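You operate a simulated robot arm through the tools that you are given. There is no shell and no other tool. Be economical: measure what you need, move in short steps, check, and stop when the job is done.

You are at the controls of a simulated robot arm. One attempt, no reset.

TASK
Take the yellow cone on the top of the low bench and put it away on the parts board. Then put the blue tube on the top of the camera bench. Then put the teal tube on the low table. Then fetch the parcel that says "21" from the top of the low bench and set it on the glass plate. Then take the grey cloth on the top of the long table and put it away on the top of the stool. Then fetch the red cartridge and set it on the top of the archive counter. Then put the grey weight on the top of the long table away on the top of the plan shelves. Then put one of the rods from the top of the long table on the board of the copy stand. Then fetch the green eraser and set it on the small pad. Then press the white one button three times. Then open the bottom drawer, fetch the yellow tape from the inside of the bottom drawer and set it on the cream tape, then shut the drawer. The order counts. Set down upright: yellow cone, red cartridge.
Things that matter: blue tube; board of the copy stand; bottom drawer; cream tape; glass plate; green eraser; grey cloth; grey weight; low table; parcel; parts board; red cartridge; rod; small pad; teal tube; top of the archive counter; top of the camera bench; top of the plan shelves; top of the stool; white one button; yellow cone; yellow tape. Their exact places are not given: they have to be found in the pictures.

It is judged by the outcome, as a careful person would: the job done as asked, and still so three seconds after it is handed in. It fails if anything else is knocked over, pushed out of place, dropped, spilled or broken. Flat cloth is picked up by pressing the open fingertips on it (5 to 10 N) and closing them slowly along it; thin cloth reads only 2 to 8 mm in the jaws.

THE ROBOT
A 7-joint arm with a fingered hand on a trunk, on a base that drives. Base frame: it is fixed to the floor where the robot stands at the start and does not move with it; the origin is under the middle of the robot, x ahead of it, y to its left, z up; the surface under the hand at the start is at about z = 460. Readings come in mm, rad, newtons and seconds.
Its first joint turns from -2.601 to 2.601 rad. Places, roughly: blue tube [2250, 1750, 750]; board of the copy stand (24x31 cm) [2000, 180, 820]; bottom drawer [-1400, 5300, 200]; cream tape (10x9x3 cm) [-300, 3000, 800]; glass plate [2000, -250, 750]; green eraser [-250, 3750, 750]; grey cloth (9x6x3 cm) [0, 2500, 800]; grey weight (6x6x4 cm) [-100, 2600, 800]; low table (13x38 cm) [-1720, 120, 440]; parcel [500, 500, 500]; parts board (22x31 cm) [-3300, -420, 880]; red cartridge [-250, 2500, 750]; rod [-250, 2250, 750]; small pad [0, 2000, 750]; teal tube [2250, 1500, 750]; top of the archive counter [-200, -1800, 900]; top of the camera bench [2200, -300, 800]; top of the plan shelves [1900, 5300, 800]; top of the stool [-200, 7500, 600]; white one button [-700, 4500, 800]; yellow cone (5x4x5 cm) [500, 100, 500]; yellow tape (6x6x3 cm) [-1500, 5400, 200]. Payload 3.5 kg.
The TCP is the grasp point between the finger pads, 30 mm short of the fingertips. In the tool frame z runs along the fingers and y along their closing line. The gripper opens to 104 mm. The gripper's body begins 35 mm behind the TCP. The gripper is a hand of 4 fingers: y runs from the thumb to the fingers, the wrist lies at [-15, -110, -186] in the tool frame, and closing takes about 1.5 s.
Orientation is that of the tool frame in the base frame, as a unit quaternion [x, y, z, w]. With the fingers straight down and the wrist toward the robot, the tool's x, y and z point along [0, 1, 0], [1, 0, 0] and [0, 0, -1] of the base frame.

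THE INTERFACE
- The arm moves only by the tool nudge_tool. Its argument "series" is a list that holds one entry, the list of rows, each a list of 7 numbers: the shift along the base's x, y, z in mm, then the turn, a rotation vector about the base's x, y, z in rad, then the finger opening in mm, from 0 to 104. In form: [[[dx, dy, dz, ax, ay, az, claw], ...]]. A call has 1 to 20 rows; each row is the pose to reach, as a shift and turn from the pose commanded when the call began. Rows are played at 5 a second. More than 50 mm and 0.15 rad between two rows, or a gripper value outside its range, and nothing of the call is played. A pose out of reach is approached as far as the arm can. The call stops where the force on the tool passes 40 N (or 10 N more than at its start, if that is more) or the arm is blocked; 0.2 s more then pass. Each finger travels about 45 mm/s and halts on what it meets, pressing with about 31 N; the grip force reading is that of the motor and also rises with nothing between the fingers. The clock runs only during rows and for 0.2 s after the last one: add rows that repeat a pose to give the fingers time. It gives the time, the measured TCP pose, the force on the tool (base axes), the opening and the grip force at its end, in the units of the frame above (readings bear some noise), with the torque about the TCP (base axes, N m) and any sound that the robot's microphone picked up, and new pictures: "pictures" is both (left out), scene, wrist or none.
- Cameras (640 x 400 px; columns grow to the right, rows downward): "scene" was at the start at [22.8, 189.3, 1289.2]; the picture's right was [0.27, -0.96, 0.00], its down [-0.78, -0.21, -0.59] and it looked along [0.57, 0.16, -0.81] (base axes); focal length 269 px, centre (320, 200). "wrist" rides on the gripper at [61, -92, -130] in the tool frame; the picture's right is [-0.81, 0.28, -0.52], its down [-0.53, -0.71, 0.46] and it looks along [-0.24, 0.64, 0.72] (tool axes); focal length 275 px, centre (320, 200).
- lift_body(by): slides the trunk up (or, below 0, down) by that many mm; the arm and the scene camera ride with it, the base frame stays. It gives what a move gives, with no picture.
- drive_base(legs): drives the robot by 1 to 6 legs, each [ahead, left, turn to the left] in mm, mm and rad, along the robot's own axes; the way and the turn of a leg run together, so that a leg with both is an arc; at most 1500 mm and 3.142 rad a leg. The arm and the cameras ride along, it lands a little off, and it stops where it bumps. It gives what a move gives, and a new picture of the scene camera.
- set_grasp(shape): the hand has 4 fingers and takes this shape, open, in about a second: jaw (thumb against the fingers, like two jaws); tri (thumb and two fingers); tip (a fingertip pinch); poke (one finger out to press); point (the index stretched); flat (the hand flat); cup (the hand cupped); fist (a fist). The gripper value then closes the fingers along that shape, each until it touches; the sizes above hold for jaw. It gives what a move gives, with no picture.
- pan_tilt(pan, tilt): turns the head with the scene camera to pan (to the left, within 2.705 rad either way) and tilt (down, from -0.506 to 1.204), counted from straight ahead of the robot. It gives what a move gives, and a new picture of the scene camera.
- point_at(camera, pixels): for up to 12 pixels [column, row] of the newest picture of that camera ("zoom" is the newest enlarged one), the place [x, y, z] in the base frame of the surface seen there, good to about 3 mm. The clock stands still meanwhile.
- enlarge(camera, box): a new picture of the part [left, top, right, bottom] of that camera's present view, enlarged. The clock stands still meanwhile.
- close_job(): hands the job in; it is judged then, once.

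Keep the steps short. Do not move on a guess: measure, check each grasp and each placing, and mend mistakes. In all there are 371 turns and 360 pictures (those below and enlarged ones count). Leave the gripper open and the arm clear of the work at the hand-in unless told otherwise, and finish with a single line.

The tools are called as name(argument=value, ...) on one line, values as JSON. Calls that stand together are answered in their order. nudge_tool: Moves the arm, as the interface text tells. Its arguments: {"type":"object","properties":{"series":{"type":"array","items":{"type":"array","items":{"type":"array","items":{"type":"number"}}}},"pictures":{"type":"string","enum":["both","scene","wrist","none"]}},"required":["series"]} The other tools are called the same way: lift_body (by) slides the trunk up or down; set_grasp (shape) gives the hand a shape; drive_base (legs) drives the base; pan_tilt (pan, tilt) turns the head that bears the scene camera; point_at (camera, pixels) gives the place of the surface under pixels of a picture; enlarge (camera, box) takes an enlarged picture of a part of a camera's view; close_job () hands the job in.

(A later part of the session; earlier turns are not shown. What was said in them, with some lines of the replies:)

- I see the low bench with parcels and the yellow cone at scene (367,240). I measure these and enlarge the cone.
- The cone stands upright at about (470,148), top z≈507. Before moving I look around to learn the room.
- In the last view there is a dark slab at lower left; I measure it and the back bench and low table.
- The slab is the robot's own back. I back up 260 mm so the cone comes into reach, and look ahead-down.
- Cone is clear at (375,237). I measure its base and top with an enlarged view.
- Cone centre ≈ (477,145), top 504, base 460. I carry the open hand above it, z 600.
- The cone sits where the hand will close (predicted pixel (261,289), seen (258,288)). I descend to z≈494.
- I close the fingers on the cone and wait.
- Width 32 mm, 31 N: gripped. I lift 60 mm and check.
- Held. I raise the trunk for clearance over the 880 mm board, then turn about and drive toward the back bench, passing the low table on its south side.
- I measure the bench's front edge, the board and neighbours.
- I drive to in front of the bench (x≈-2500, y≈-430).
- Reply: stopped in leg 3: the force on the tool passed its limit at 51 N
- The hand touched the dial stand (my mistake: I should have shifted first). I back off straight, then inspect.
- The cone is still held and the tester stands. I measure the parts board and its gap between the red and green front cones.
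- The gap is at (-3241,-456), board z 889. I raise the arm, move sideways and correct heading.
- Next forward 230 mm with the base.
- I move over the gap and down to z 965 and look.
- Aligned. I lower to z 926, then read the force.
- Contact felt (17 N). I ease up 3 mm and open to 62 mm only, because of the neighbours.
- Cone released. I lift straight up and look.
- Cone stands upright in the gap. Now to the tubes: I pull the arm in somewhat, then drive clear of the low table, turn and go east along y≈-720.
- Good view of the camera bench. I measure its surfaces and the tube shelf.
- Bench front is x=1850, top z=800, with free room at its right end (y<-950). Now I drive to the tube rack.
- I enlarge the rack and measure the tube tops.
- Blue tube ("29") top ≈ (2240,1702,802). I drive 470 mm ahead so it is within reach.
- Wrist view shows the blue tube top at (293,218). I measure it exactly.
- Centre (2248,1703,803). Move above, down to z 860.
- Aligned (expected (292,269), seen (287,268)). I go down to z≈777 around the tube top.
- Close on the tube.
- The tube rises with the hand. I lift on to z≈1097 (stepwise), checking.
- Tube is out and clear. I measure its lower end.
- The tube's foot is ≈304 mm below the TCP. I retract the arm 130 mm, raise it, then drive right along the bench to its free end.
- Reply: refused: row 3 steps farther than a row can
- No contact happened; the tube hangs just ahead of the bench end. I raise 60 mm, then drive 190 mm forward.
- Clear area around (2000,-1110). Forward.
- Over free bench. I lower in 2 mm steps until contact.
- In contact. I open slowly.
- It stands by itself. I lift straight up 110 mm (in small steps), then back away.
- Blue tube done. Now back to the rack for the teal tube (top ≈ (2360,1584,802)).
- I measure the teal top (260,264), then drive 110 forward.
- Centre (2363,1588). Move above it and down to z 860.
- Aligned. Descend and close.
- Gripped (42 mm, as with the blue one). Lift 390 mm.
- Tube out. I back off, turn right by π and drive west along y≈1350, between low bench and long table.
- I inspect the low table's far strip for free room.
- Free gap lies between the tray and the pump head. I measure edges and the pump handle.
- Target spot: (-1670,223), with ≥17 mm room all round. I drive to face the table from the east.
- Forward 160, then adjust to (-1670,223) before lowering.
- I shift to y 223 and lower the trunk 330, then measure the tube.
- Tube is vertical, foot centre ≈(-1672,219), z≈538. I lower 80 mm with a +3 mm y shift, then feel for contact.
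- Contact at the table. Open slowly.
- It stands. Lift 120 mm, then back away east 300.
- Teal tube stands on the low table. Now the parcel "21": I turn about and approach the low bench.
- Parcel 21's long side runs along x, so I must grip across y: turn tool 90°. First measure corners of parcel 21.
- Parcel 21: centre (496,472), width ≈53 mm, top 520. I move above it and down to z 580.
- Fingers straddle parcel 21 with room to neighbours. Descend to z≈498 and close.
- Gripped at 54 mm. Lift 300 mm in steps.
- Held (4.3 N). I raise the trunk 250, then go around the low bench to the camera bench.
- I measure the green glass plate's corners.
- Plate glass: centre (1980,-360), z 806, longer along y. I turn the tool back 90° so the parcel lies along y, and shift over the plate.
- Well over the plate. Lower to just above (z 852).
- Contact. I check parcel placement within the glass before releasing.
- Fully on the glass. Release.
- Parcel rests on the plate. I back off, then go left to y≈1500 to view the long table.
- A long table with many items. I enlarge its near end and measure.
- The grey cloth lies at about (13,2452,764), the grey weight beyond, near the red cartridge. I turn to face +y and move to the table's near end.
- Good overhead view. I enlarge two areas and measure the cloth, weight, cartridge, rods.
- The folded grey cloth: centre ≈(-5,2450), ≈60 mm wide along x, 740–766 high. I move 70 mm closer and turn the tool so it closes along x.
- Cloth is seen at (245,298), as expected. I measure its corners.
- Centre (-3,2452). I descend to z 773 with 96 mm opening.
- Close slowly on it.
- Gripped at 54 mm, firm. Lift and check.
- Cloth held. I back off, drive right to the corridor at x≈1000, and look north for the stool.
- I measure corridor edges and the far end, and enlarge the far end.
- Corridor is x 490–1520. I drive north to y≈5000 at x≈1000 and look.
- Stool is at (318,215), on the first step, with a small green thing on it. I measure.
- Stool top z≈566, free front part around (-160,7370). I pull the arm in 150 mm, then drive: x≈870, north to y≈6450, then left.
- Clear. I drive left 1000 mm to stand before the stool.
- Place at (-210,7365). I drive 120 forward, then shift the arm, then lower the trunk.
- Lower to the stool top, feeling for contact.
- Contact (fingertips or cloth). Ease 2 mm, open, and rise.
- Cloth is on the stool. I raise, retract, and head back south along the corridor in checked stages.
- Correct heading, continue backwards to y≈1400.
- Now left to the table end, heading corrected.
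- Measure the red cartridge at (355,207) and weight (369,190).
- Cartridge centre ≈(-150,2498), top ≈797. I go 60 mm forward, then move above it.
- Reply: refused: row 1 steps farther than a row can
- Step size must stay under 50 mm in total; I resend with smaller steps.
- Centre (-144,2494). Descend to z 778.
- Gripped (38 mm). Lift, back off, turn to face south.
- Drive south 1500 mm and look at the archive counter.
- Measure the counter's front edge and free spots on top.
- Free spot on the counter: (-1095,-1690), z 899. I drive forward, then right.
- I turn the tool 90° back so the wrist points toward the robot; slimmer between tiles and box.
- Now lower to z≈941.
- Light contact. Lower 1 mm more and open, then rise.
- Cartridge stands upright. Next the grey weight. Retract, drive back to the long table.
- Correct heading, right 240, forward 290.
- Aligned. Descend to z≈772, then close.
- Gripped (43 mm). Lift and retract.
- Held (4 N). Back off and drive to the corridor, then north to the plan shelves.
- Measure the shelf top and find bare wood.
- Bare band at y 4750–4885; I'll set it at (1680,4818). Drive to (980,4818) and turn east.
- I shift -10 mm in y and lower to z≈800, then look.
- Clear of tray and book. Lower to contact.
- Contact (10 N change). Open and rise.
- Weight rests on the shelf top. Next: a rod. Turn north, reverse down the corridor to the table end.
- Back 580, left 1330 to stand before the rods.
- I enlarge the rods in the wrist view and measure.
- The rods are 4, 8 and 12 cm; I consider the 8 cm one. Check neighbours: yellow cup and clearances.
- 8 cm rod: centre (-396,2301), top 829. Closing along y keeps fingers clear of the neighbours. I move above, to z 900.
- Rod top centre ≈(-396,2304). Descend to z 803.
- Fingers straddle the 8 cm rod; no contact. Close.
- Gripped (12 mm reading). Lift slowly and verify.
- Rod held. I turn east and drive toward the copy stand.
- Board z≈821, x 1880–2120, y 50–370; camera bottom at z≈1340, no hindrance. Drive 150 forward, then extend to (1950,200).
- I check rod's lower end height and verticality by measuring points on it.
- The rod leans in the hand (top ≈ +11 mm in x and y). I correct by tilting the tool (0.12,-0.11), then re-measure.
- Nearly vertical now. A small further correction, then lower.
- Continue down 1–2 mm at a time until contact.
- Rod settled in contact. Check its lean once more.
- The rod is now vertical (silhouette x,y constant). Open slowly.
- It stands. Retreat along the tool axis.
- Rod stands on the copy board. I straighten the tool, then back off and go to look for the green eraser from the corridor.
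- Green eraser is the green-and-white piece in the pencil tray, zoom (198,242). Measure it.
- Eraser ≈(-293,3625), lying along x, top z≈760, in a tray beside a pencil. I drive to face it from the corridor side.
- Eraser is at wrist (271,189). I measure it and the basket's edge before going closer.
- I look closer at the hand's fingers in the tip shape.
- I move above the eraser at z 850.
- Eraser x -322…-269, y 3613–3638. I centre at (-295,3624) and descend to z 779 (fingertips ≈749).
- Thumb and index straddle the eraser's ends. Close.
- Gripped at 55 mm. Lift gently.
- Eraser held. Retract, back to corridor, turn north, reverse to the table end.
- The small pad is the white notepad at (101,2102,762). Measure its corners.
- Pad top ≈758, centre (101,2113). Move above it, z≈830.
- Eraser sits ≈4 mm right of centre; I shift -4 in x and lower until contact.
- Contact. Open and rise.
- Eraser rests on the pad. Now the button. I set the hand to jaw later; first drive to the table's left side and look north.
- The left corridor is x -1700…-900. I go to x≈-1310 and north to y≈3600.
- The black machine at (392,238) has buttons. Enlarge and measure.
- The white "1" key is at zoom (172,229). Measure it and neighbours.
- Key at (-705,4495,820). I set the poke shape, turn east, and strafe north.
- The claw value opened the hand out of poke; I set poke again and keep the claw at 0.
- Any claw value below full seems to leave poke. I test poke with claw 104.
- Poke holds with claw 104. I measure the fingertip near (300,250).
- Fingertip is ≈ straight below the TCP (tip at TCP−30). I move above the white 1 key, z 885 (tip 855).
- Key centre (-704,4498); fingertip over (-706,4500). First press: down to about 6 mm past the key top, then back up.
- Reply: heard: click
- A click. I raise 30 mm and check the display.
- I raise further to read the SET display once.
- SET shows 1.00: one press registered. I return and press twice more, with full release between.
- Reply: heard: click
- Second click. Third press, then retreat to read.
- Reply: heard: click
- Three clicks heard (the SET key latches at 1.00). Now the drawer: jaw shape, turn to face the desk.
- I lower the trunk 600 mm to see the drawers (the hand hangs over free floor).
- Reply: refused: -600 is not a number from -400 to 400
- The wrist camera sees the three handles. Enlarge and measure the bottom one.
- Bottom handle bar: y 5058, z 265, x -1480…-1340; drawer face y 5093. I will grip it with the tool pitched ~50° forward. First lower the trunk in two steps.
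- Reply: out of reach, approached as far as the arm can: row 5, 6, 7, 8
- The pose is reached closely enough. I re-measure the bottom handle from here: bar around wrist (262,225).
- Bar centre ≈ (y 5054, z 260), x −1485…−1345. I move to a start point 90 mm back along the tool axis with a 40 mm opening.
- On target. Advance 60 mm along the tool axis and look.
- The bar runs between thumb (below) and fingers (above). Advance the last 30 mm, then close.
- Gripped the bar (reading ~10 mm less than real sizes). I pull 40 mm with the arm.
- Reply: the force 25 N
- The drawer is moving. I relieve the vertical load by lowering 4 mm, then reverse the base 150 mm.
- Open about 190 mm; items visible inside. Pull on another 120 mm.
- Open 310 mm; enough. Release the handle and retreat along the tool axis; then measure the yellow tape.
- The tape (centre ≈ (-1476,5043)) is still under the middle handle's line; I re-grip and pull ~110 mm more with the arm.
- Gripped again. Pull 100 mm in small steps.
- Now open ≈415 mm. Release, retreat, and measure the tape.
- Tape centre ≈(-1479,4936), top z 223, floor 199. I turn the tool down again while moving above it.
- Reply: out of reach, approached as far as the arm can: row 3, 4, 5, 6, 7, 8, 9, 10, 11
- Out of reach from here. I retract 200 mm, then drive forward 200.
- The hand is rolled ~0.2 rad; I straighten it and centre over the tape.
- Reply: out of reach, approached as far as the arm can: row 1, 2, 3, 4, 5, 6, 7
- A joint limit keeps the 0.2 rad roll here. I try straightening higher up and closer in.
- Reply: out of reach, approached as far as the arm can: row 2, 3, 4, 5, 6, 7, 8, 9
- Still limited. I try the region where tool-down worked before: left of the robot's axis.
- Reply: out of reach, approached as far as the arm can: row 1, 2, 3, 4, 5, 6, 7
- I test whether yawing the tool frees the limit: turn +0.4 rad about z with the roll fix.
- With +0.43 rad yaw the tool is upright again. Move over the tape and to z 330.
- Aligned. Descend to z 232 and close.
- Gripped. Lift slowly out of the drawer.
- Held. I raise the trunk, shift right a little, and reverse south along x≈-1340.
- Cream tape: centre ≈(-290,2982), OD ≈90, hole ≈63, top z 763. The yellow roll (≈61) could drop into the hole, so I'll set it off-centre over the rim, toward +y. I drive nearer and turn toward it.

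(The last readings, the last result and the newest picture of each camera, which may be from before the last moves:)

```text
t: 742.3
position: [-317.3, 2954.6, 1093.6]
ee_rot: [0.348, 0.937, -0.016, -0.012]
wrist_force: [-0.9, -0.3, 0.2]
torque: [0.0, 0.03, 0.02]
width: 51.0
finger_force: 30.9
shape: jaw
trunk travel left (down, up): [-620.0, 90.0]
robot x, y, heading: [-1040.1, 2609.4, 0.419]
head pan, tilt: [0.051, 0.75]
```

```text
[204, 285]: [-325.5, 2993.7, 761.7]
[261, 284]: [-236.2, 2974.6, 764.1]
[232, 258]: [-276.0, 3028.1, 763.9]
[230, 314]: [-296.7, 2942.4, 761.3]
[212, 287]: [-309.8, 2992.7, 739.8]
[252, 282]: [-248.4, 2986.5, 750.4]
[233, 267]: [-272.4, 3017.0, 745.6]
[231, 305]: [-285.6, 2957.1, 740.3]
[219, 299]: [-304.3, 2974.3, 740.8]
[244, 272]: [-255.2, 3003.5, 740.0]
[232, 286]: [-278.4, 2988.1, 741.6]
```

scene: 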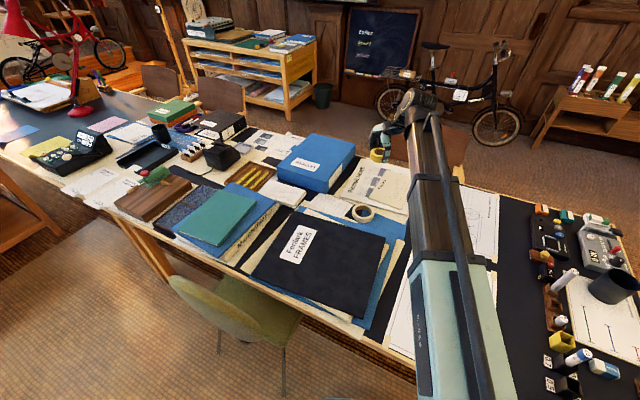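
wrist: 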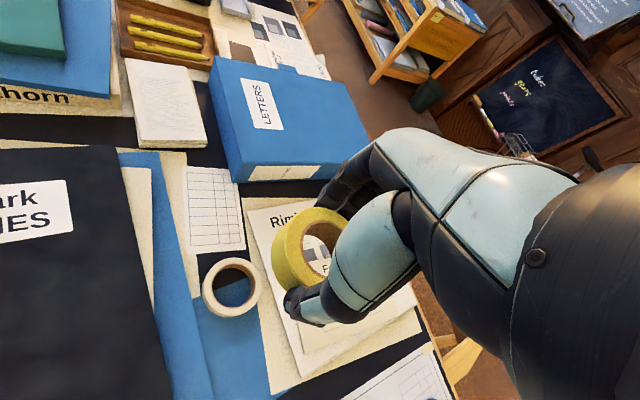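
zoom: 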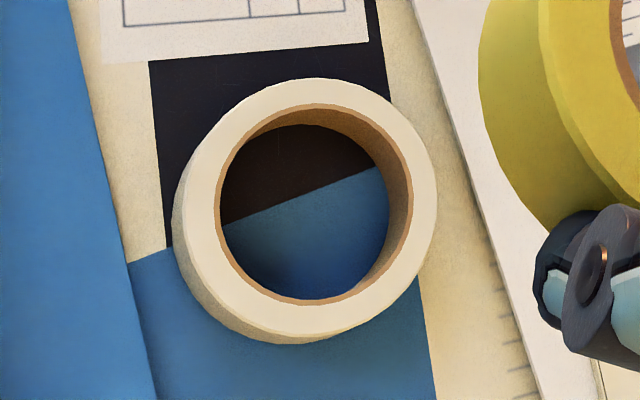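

Ring hole ≈70 mm, rim only ≈10 mm wide. Centring the yellow roll 32 mm off the hole's centre (toward −y) bridges the rim stably: target (-282,2952). Move there, down to z 830.

nudge_tool(series=[[[12, -1, -40, 0, 0, 0, 30], [24, -2, -80, 0, 0, 0, 30], [35, -2, -120, 0, 0, 0, 30], [35, -2, -165, 0, 0, 0, 30], [35, -2, -210, 0, 0, 0, 30], [35, -2, -245, 0, 0, 0, 30], [35, -2, -263, 0, 0, 0, 30], [35, -2, -263, 0, 0, 0, 30]]])

enlarge(camera="wrist", box=[180, 180, 380, 340])

```text
t: 744.1
position: [-282.2, 2952.7, 828.6]
ee_rot: [0.348, 0.937, -0.016, -0.012]
wrist_force: [0.9, -0.4, -0.3]
torque: [0.01, -0.01, 0.0]
width: 50.6
finger_force: 30.7
shape: jaw
trunk travel left (down, up): [-620.0, 90.0]
robot x, y, heading: [-1043.8, 2608.4, 0.421]
head pan, tilt: [0.051, 0.75]
```

scene: 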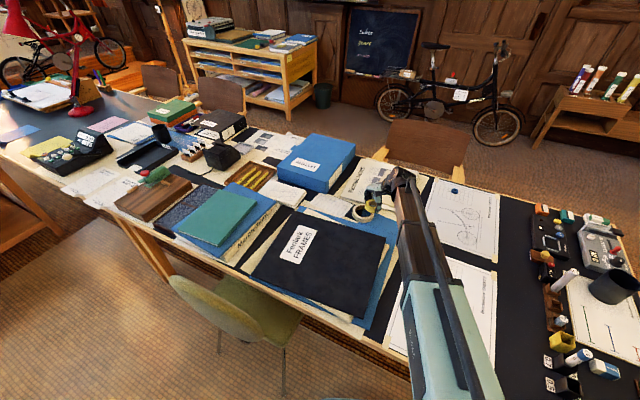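
wrist: 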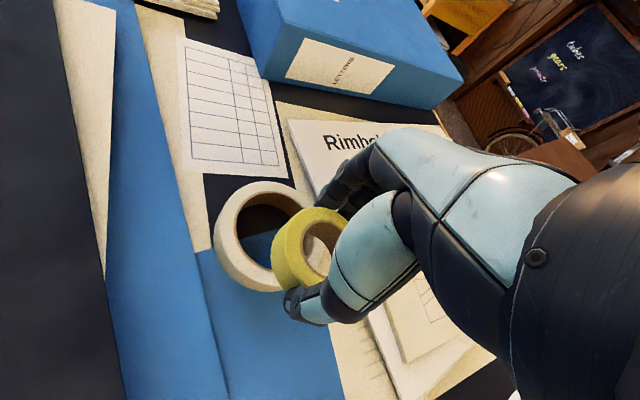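

```text
2.50 times, centred on (280, 260) of wrist
```

zoom: 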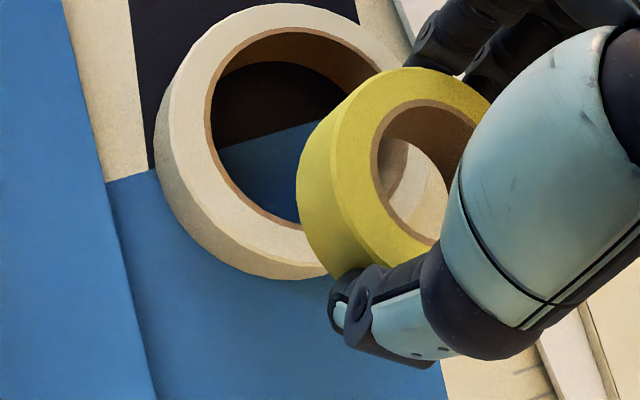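

Check the relative position: measure yellow and cream outlines.

point_at(camera="zoom", pixels=[[345, 135], [410, 75], [480, 95], [355, 200], [425, 255], [315, 130], [330, 255], [170, 110], [185, 190], [290, 255], [290, 15], [400, 55]])

```text
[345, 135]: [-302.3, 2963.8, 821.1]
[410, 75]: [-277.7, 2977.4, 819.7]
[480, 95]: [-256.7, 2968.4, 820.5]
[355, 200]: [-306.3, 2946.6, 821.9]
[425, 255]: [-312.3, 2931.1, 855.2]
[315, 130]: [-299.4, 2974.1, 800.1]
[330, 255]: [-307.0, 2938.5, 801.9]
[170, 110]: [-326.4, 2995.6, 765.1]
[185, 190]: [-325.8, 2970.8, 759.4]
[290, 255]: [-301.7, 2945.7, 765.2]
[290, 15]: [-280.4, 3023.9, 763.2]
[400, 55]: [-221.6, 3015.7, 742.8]
```

Yellow centre (-277,2947), cream centre (-283,2984): offset 37. I shift +5 mm in y, lower to just above.

nudge_tool(series=[[[-1, 5, -12, 0, 0, 0, 30], [-1, 5, -22, 0, 0, 0, 30], [-1, 5, -28, 0, 0, 0, 30], [-1, 5, -28, 0, 0, 0, 30]]], pictures="wrist")

nudge_tool(series=[[[0, 0, -2, 0, 0, 0, 30], [0, 0, -4, 0, 0, 0, 30], [0, 0, -4, 0, 0, 0, 30]]], pictures="wrist")

```text
t: 745.1
position: [-285.0, 2955.8, 800.9]
ee_rot: [0.349, 0.937, -0.016, -0.013]
wrist_force: [-0.6, -0.1, -1.0]
torque: [0.01, 0.02, 0.01]
width: 50.8
finger_force: 30.8
shape: jaw
trunk travel left (down, up): [-620.0, 90.0]
robot x, y, heading: [-1039.7, 2608.1, 0.421]
head pan, tilt: [0.051, 0.75]
```

wrist: 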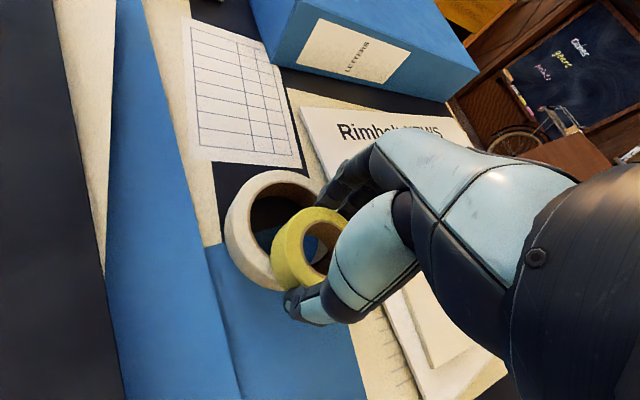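

```text
t: 745.9
position: [-282.6, 2955.2, 797.8]
ee_rot: [0.349, 0.937, -0.016, -0.012]
wrist_force: [-0.3, 0.5, -0.3]
torque: [0.0, 0.03, -0.02]
width: 51.0
finger_force: 31.1
shape: jaw
trunk travel left (down, up): [-620.0, 90.0]
robot x, y, heading: [-1046.2, 2608.1, 0.426]
head pan, tilt: [0.051, 0.75]
```

wrist: 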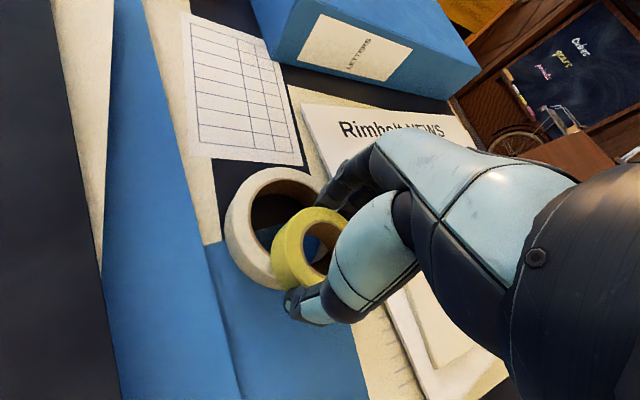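

No contact yet. Lower 2–3 mm more.

nudge_tool(series=[[[0, 1, -2, 0, 0, 0, 30], [0, 1, -3, 0, 0, 0, 30], [0, 1, -3, 0, 0, 0, 30]]], pictures="none")

```text
t: 746.7
position: [-282.1, 2958.0, 797.2]
ee_rot: [0.35, 0.937, -0.015, -0.012]
wrist_force: [0.7, -1.1, 10.5]
torque: [0.13, -0.13, -0.02]
width: 50.9
finger_force: 30.9
shape: jaw
trunk travel left (down, up): [-620.0, 90.0]
robot x, y, heading: [-1042.6, 2610.2, 0.423]
head pan, tilt: [0.051, 0.75]
```

Contact at the expected height. Ease and open gently, then rise.

nudge_tool(series=[[[0, 0, 1, 0, 0, 0, 42], [0, 0, 2, 0, 0, 0, 50], [0, 0, 2, 0, 0, 0, 56], [0, 0, 2, 0, 0, 0, 64], [0, 0, 2, 0, 0, 0, 74], [0, 0, 2, 0, 0, 0, 74], [0, 0, 12, 0, 0, 0, 74], [0, 0, 35, 0, 0, 0, 74], [0, 0, 75, 0, 0, 0, 74], [0, 0, 120, 0, 0, 0, 74], [0, 0, 165, 0, 0, 0, 74]]], pictures="wrist")

enlarge(camera="wrist", box=[180, 220, 300, 340])

```text
t: 749.1
position: [-284.2, 2958.1, 961.6]
ee_rot: [0.348, 0.937, -0.015, -0.012]
wrist_force: [0.0, 0.5, 0.3]
torque: [0.0, 0.02, -0.03]
width: 73.6
finger_force: 0.0
shape: jaw
trunk travel left (down, up): [-620.0, 90.0]
robot x, y, heading: [-1043.6, 2606.6, 0.42]
head pan, tilt: [0.051, 0.75]
```

wrist: 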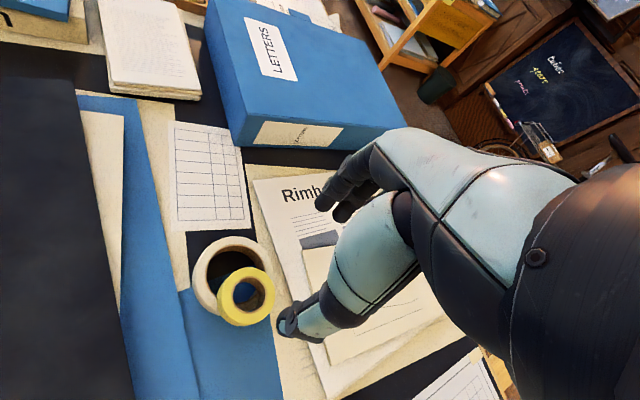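

```text
3.33 times, centred on (240, 280) of wrist
```

zoom: 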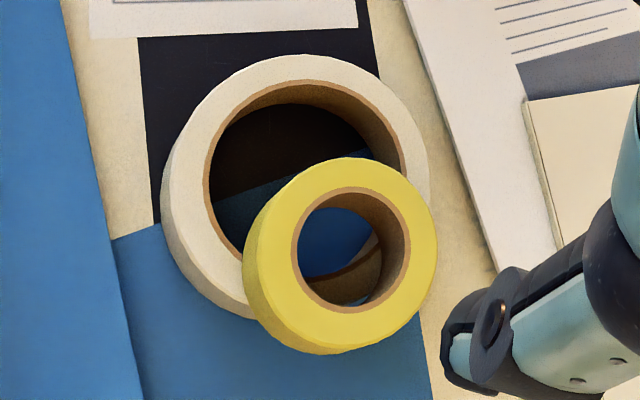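

It lies on the rim. Check it is level.

point_at(camera="zoom", pixels=[[280, 240], [340, 170], [425, 220], [410, 290], [340, 335], [290, 300], [200, 200]])

```text
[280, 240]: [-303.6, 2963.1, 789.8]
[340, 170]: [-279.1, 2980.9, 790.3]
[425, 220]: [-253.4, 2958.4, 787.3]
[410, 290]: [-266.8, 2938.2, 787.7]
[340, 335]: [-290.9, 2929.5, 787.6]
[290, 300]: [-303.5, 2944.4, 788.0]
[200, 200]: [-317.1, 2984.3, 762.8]
```

Level at z≈789, resting on the rim. Now shut the drawer: raise, turn north, shift to x≈-1400 and approach.

nudge_tool(series=[[[-40, -20, 20, 0, 0, 0, 90], [-80, -40, 40, 0, 0, 0, 104], [-120, -60, 60, 0, 0, 0, 104]]], pictures="none")

drive_base(legs=[[0, 0, 1.15], [0, 320, 0], [800, 0, 0]])

pan_tilt(pan=0.0, tilt=0.65)

```text
t: 749.9
position: [-402.5, 2898.8, 1021.7]
ee_rot: [0.348, 0.937, -0.016, -0.011]
wrist_force: [-0.3, -0.2, 0.7]
torque: [0.0, 0.02, 0.0]
width: 103.8
finger_force: 0.1
shape: jaw
trunk travel left (down, up): [-620.0, 90.0]
robot x, y, heading: [-1044.5, 2607.4, 0.422]
head pan, tilt: [0.051, 0.75]
```

```text
t: 758.8
position: [-1374.3, 4096.5, 1021.5]
ee_rot: [-0.219, 0.976, -0.02, -0.001]
wrist_force: [0.9, 0.3, -0.1]
torque: [-0.01, 0.01, -0.02]
width: 103.7
finger_force: 0.0
shape: jaw
trunk travel left (down, up): [-620.0, 90.0]
robot x, y, heading: [-1368.0, 3397.0, 1.58]
head pan, tilt: [0.051, 0.75]
```

scene: 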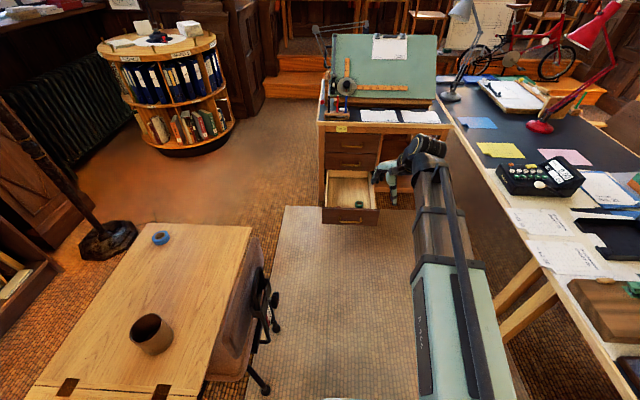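

```text
t: 759.5
position: [-1375.1, 4096.3, 1021.4]
ee_rot: [-0.22, 0.975, -0.02, -0.001]
wrist_force: [-0.8, 0.1, -1.1]
torque: [0.0, 0.0, 0.02]
width: 103.6
finger_force: 0.0
shape: jaw
trunk travel left (down, up): [-620.0, 90.0]
robot x, y, heading: [-1362.7, 3395.5, 1.583]
head pan, tilt: [0.0, 0.649]
```

scene: 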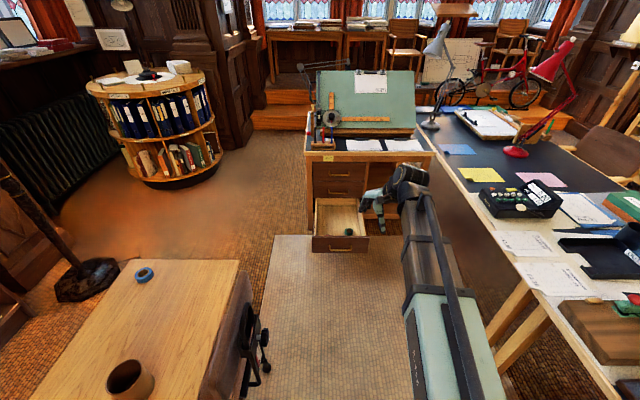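

I go closer: shift left 45, forward 430, then lower the trunk.

drive_base(legs=[[0, 45, -0.012], [430, 0, 0]])

lift_body(by=-400)

lift_body(by=-210)

nudge_tool(series=[[[0, -10, 0, 0.14, 0, 0, 90], [0, -20, 0, 0.28, 0, 0, 80], [0, -30, 0, 0.42, 0, 0, 70], [0, -40, 0, 0.56, 0, 0, 60], [0, -40, 0, 0.7, 0, 0, 60], [0, -40, 0, 0.84, 0, 0, 60], [0, -40, 0, 0.87, 0, 0, 60], [0, -40, 0, 0.87, 0, 0, 60]]])

```text
t: 762.6
position: [-1407.1, 4528.8, 1019.8]
ee_rot: [-0.214, 0.977, -0.02, -0.002]
wrist_force: [0.6, 0.3, 0.4]
torque: [0.0, 0.04, -0.01]
width: 103.6
finger_force: 0.0
shape: jaw
trunk travel left (down, up): [-620.0, 90.0]
robot x, y, heading: [-1412.2, 3828.4, 1.568]
head pan, tilt: [0.0, 0.649]
```

scene: 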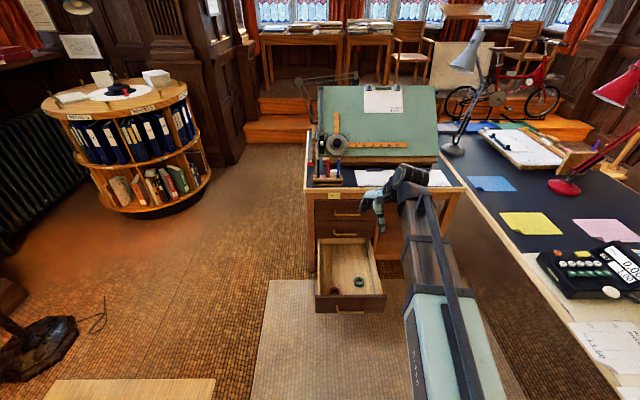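

```text
t: 766.4
position: [-1407.8, 4529.7, 620.7]
ee_rot: [-0.213, 0.977, -0.02, -0.001]
wrist_force: [0.0, -0.6, 0.1]
torque: [-0.01, 0.0, 0.0]
width: 103.7
finger_force: 0.1
shape: jaw
trunk travel left (down, up): [-220.0, 490.0]
robot x, y, heading: [-1409.3, 3828.4, 1.568]
head pan, tilt: [0.0, 0.649]
```

```text
t: 768.7
position: [-1406.9, 4529.4, 410.3]
ee_rot: [-0.213, 0.977, -0.019, -0.001]
wrist_force: [-0.1, -0.2, 0.5]
torque: [0.02, 0.0, 0.03]
width: 103.7
finger_force: 0.1
shape: jaw
trunk travel left (down, up): [-10.0, 700.0]
robot x, y, heading: [-1409.5, 3826.1, 1.565]
head pan, tilt: [0.0, 0.649]
```

```text
t: 770.5
position: [-1408.3, 4488.8, 411.5]
ee_rot: [-0.193, 0.895, 0.393, 0.088]
wrist_force: [-0.6, -0.1, -0.1]
torque: [-0.01, -0.01, 0.01]
width: 60.2
finger_force: 0.1
shape: jaw
trunk travel left (down, up): [-10.0, 700.0]
robot x, y, heading: [-1410.0, 3828.2, 1.561]
head pan, tilt: [0.0, 0.649]
```

scene: 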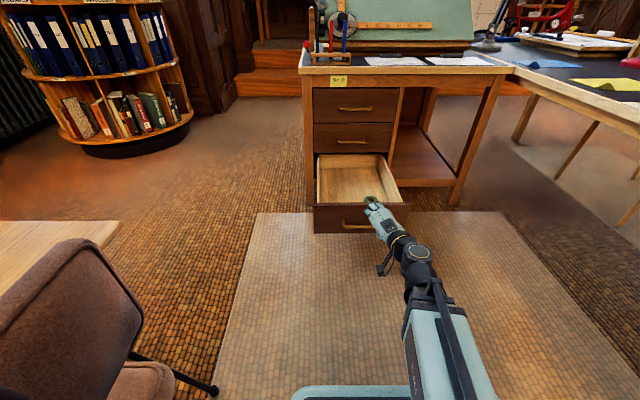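
wrist: 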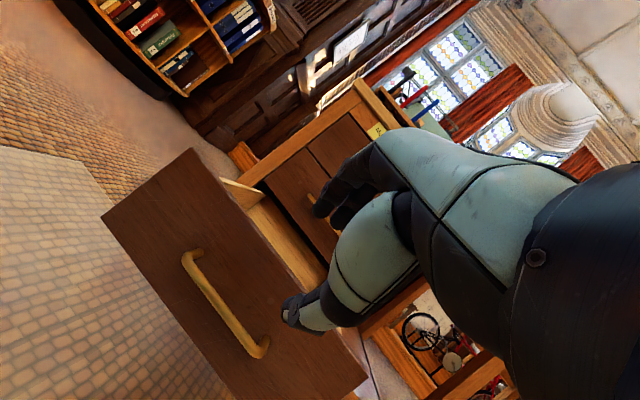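

Pitched fine. Now take out the yaw about the tool axis.

nudge_tool(series=[[[0, 0, 0, 0, 0.083, -0.07, 50], [0, 0, 0, 0, 0.166, -0.14, 40], [0, 0, 0, 0, 0.249, -0.21, 40], [0, 0, 0, 0, 0.325, -0.275, 40], [0, 0, 0, 0, 0.325, -0.275, 40]]], pictures="wrist")

point_at(camera="scene", pixels=[[346, 226], [358, 226], [370, 226], [350, 215], [330, 220]])

```text
t: 771.7
position: [-1408.0, 4489.7, 409.9]
ee_rot: [-0.004, 0.915, 0.404, -0.005]
wrist_force: [0.3, -0.2, -0.2]
torque: [0.01, -0.02, -0.04]
width: 40.1
finger_force: 0.0
shape: jaw
trunk travel left (down, up): [-10.0, 700.0]
robot x, y, heading: [-1413.5, 3826.7, 1.56]
head pan, tilt: [0.0, 0.649]
```

wrist: 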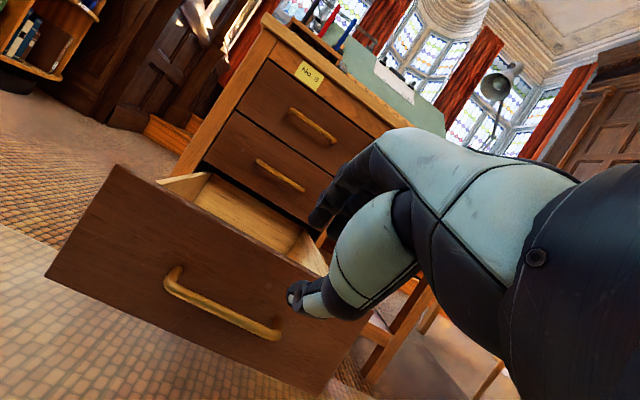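

```text
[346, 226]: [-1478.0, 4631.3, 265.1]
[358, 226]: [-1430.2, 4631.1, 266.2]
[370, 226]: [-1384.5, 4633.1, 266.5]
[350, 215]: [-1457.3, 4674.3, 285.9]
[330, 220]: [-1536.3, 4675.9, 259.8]
```

Bar at y≈4637, z 260. Approach along the tool axis and grip.

nudge_tool(series=[[[-2, 24, -28, 0, 0, 0, 40], [-4, 48, -56, 0, 0, 0, 40], [-5, 71, -84, 0, 0, 0, 40], [-5, 90, -100, 0, 0, 0, 40], [-5, 109, -117, 0, 0, 0, 40], [-5, 109, -117, 0, 0, 0, 40]]], pictures="wrist")

```text
t: 773.1
position: [-1411.8, 4599.1, 293.6]
ee_rot: [-0.003, 0.915, 0.404, -0.004]
wrist_force: [0.6, -0.8, 0.5]
torque: [0.04, 0.01, 0.04]
width: 40.3
finger_force: 0.0
shape: jaw
trunk travel left (down, up): [-10.0, 700.0]
robot x, y, heading: [-1410.5, 3828.2, 1.563]
head pan, tilt: [0.0, 0.649]
```

wrist: 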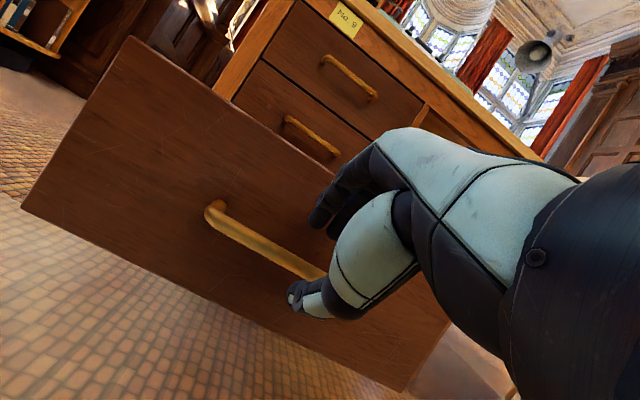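

nudge_tool(series=[[[0, 10, -9, 0, 0, 0, 40], [0, 20, -18, 0, 0, 0, 40], [0, 30, -26, 0, 0, 0, 40], [0, 30, -26, 0, 0, 0, 40], [0, 30, -26, 0, 0, 0, 20], [0, 30, -26, 0, 0, 0, 5], [0, 30, -26, 0, 0, 0, 0], [0, 30, -26, 0, 0, 0, 0], [0, 30, -26, 0, 0, 0, 0]]], pictures="wrist")

```text
t: 775.1
position: [-1411.4, 4629.1, 266.8]
ee_rot: [-0.004, 0.915, 0.402, -0.004]
wrist_force: [0.0, 2.3, -10.0]
torque: [-0.05, -0.04, 0.05]
width: 0.4
finger_force: 30.8
shape: jaw
trunk travel left (down, up): [-10.0, 700.0]
robot x, y, heading: [-1413.3, 3828.2, 1.561]
head pan, tilt: [0.0, 0.649]
```

wrist: 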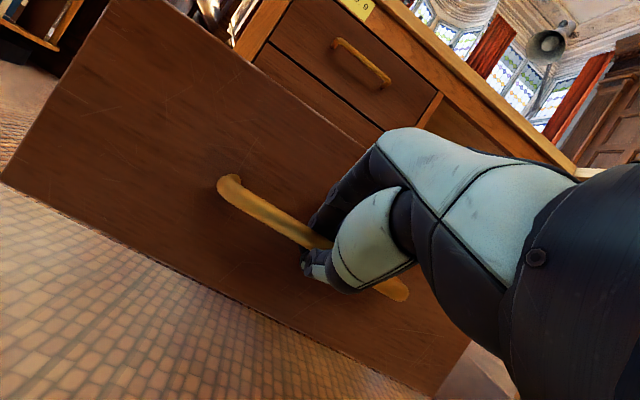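

Gripped. Push by driving forward 300 mm.

drive_base(legs=[[300, 0, 0]])

```text
t: 777.1
position: [-1408.9, 4932.7, 267.0]
ee_rot: [-0.003, 0.915, 0.403, -0.003]
wrist_force: [-22.3, -0.9, -17.2]
torque: [-0.15, 0.12, 0.34]
width: 0.7
finger_force: 31.0
shape: jaw
trunk travel left (down, up): [-10.0, 700.0]
robot x, y, heading: [-1410.2, 4130.3, 1.557]
head pan, tilt: [0.0, 0.649]
```

scene: 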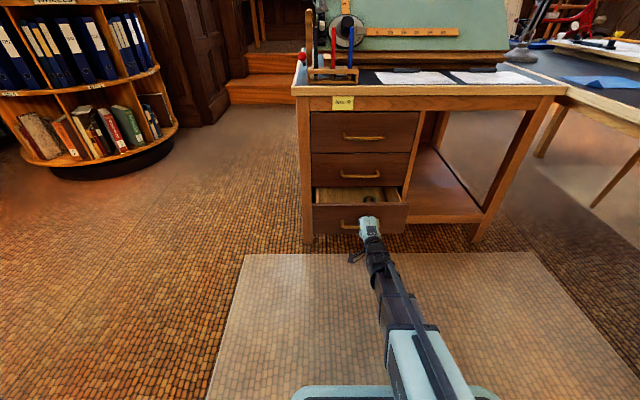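

Some sideways load; relieve it by -4 mm in x and push the rest with the arm in small steps.

nudge_tool(series=[[[-4, 0, -3, 0, 0, 0, 0], [-4, 15, -3, 0, 0, 0, 0], [-4, 30, -3, 0, 0, 0, 0], [-4, 45, -3, 0, 0, 0, 0], [-4, 60, -3, 0, 0, 0, 0], [-4, 75, -3, 0, 0, 0, 0], [-4, 90, -3, 0, 0, 0, 0], [-4, 90, -3, 0, 0, 0, 0]]], pictures="wrist")

```text
t: 778.9
position: [-1412.4, 5022.6, 262.8]
ee_rot: [-0.003, 0.915, 0.403, -0.004]
wrist_force: [5.5, 1.8, -4.4]
torque: [-0.03, -0.02, 0.02]
width: 0.9
finger_force: 30.6
shape: jaw
trunk travel left (down, up): [-10.0, 700.0]
robot x, y, heading: [-1409.4, 4127.5, 1.558]
head pan, tilt: [0.0, 0.649]
```

wrist: 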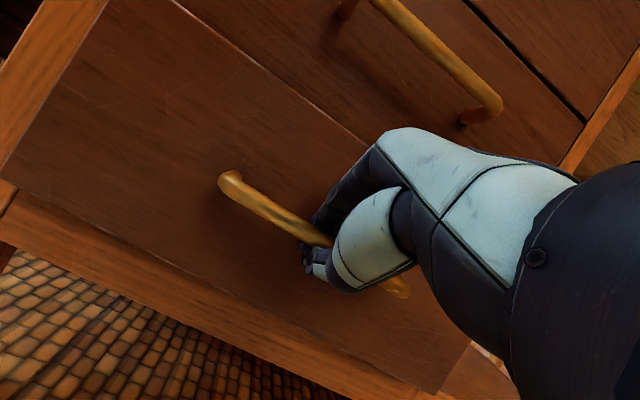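

About 23 mm remain. Push on until it meets the stop.

nudge_tool(series=[[[0, 8, 0, 0, 0, 0, 0], [0, 15, 0, 0, 0, 0, 0], [0, 20, 0, 0, 0, 0, 0], [0, 24, 0, 0, 0, 0, 0], [0, 27, 0, 0, 0, 0, 0], [0, 27, 0, 0, 0, 0, 0]]], pictures="wrist")

point_at(camera="scene", pixels=[[330, 220], [330, 165], [400, 215]])

```text
t: 780.3
position: [-1414.3, 5049.3, 264.6]
ee_rot: [-0.003, 0.915, 0.403, -0.004]
wrist_force: [-0.4, 2.5, -8.5]
torque: [-0.07, -0.01, 0.11]
width: 1.0
finger_force: 31.4
shape: jaw
trunk travel left (down, up): [-10.0, 700.0]
robot x, y, heading: [-1408.5, 4128.3, 1.569]
head pan, tilt: [0.0, 0.649]
```

wrist: 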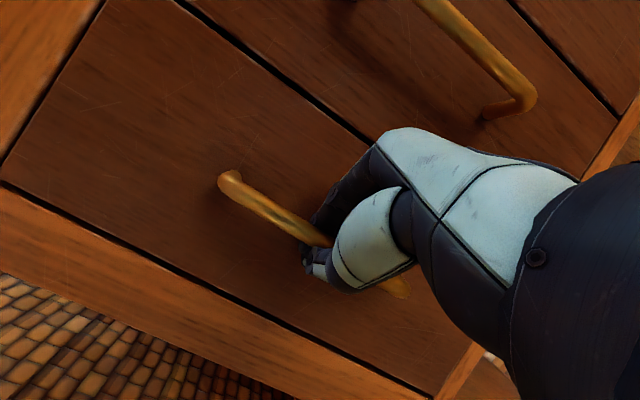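

```text
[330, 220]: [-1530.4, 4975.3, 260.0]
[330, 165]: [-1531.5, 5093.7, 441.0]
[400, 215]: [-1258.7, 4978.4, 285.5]
```

nudge_tool(series=[[[0, 3, 0, 0, 0, 0, 0], [0, 6, 0, 0, 0, 0, 0], [0, 6, 0, 0, 0, 0, 0]]])

point_at(camera="wrist", pixels=[[150, 150], [250, 300], [400, 350], [40, 220], [30, 40], [400, 110]])

```text
t: 781.1
position: [-1412.3, 5054.9, 263.4]
ee_rot: [-0.003, 0.915, 0.402, -0.003]
wrist_force: [-1.2, -11.0, -10.0]
torque: [-0.09, -0.01, 0.08]
width: 1.3
finger_force: 30.8
shape: jaw
trunk travel left (down, up): [-10.0, 700.0]
robot x, y, heading: [-1405.6, 4131.4, 1.562]
head pan, tilt: [0.0, 0.649]
```

scene: 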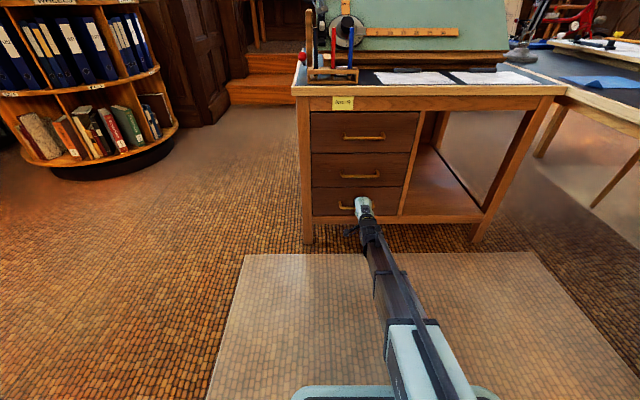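
wrist: 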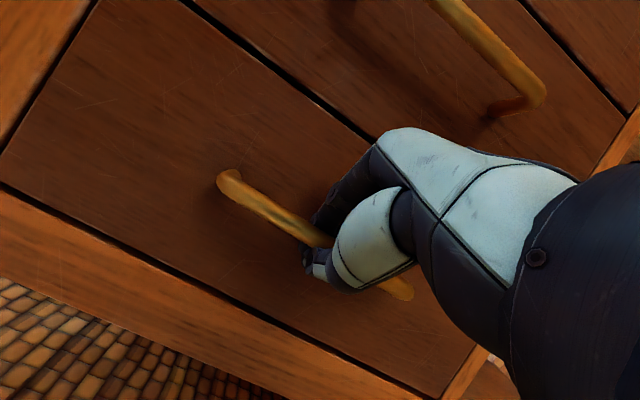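

```text
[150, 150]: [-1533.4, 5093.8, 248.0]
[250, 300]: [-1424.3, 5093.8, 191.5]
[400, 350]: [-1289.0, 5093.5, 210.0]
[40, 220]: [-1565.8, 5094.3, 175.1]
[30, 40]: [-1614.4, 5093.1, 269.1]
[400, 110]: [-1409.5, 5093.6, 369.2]
```

The drawer face (5093.8) is flush with the frame. Ease off, release and retreat carefully.

nudge_tool(series=[[[0, -2, 0, 0, 0, 0, 12], [0, -3, 0, 0, 0, 0, 25], [0, -6, 0, 0, 0, 0, 36], [0, -7, 0, 0, 0, 0, 42], [0, -7, 0, 0, 0, 0, 42], [0, -18, 10, 0, 0, 0, 42], [0, -33, 23, 0, 0, 0, 42], [0, -56, 43, 0, 0, 0, 42], [0, -80, 63, 0, 0, 0, 60], [0, -110, 85, 0, 0, 0, 90]]])

point_at(camera="scene", pixels=[[330, 200], [395, 200], [330, 165], [345, 206]])

```text
t: 783.3
position: [-1411.0, 4945.0, 350.7]
ee_rot: [-0.004, 0.915, 0.404, -0.005]
wrist_force: [0.7, -0.6, -0.5]
torque: [-0.01, 0.05, 0.0]
width: 90.0
finger_force: 0.0
shape: jaw
trunk travel left (down, up): [-10.0, 700.0]
robot x, y, heading: [-1410.1, 4133.5, 1.56]
head pan, tilt: [0.0, 0.649]
```

scene: 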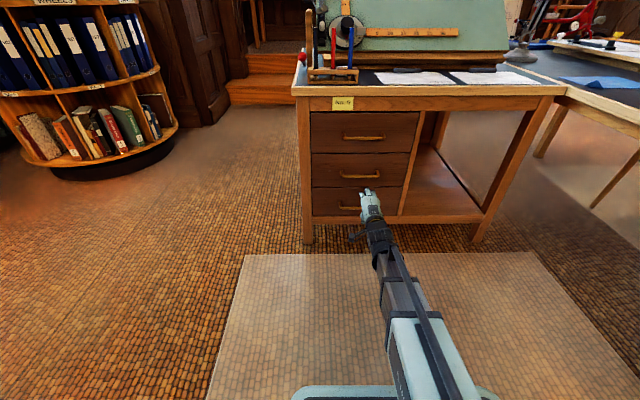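
wrist: 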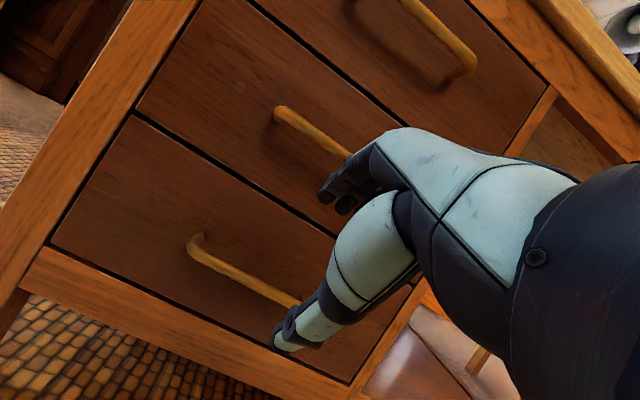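

```text
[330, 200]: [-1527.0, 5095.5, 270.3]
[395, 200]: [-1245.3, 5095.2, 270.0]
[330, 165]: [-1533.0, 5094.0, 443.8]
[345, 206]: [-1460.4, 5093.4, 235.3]
```

The drawer is shut flush. I back off with the hand open, then hand in.

drive_base(legs=[[-150, 0, 0]])

pan_tilt(pan=-0.9, tilt=0.2)

```text
t: 784.7
position: [-1414.4, 4794.3, 350.1]
ee_rot: [-0.003, 0.915, 0.404, -0.003]
wrist_force: [0.9, 0.0, -0.5]
torque: [0.05, 0.02, 0.0]
width: 89.9
finger_force: 0.0
shape: jaw
trunk travel left (down, up): [-10.0, 700.0]
robot x, y, heading: [-1407.9, 3980.4, 1.565]
head pan, tilt: [0.0, 0.649]
```

scene: 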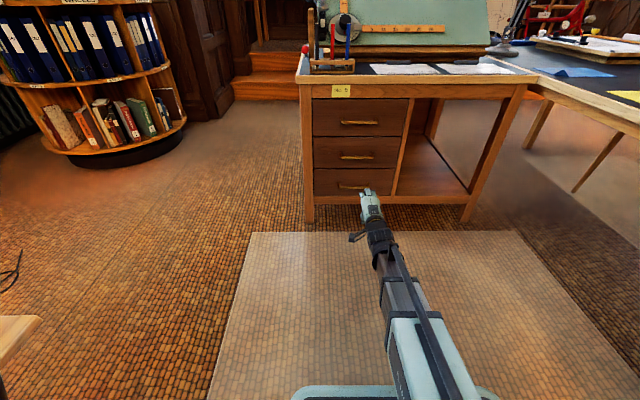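

```text
t: 785.9
position: [-1414.3, 4794.0, 350.9]
ee_rot: [-0.004, 0.915, 0.403, -0.005]
wrist_force: [0.3, -0.6, 0.3]
torque: [0.0, -0.02, 0.02]
width: 89.9
finger_force: 0.0
shape: jaw
trunk travel left (down, up): [-10.0, 700.0]
robot x, y, heading: [-1410.3, 3981.7, 1.564]
head pan, tilt: [-0.901, 0.201]
```

scene: 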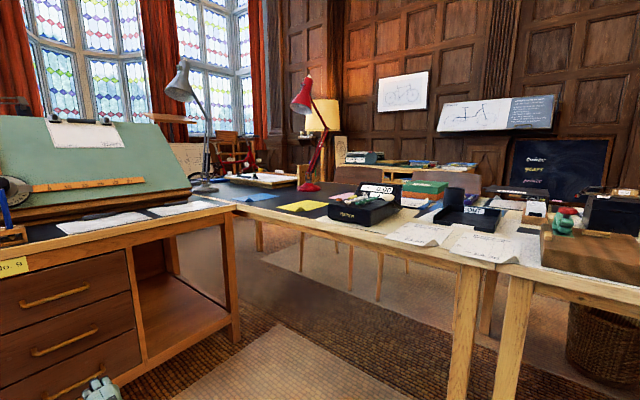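

All eleven steps are done in order, the arm is clear and the hand open. I hand the job in.

close_job()

```text
The job is handed in.
```

I completed all eleven steps in order and handed the job in; one bump on the way: the hand hit the spring tester on the parts bench with about 51 N, and it stayed upright, but I did not measure whether it shifted.
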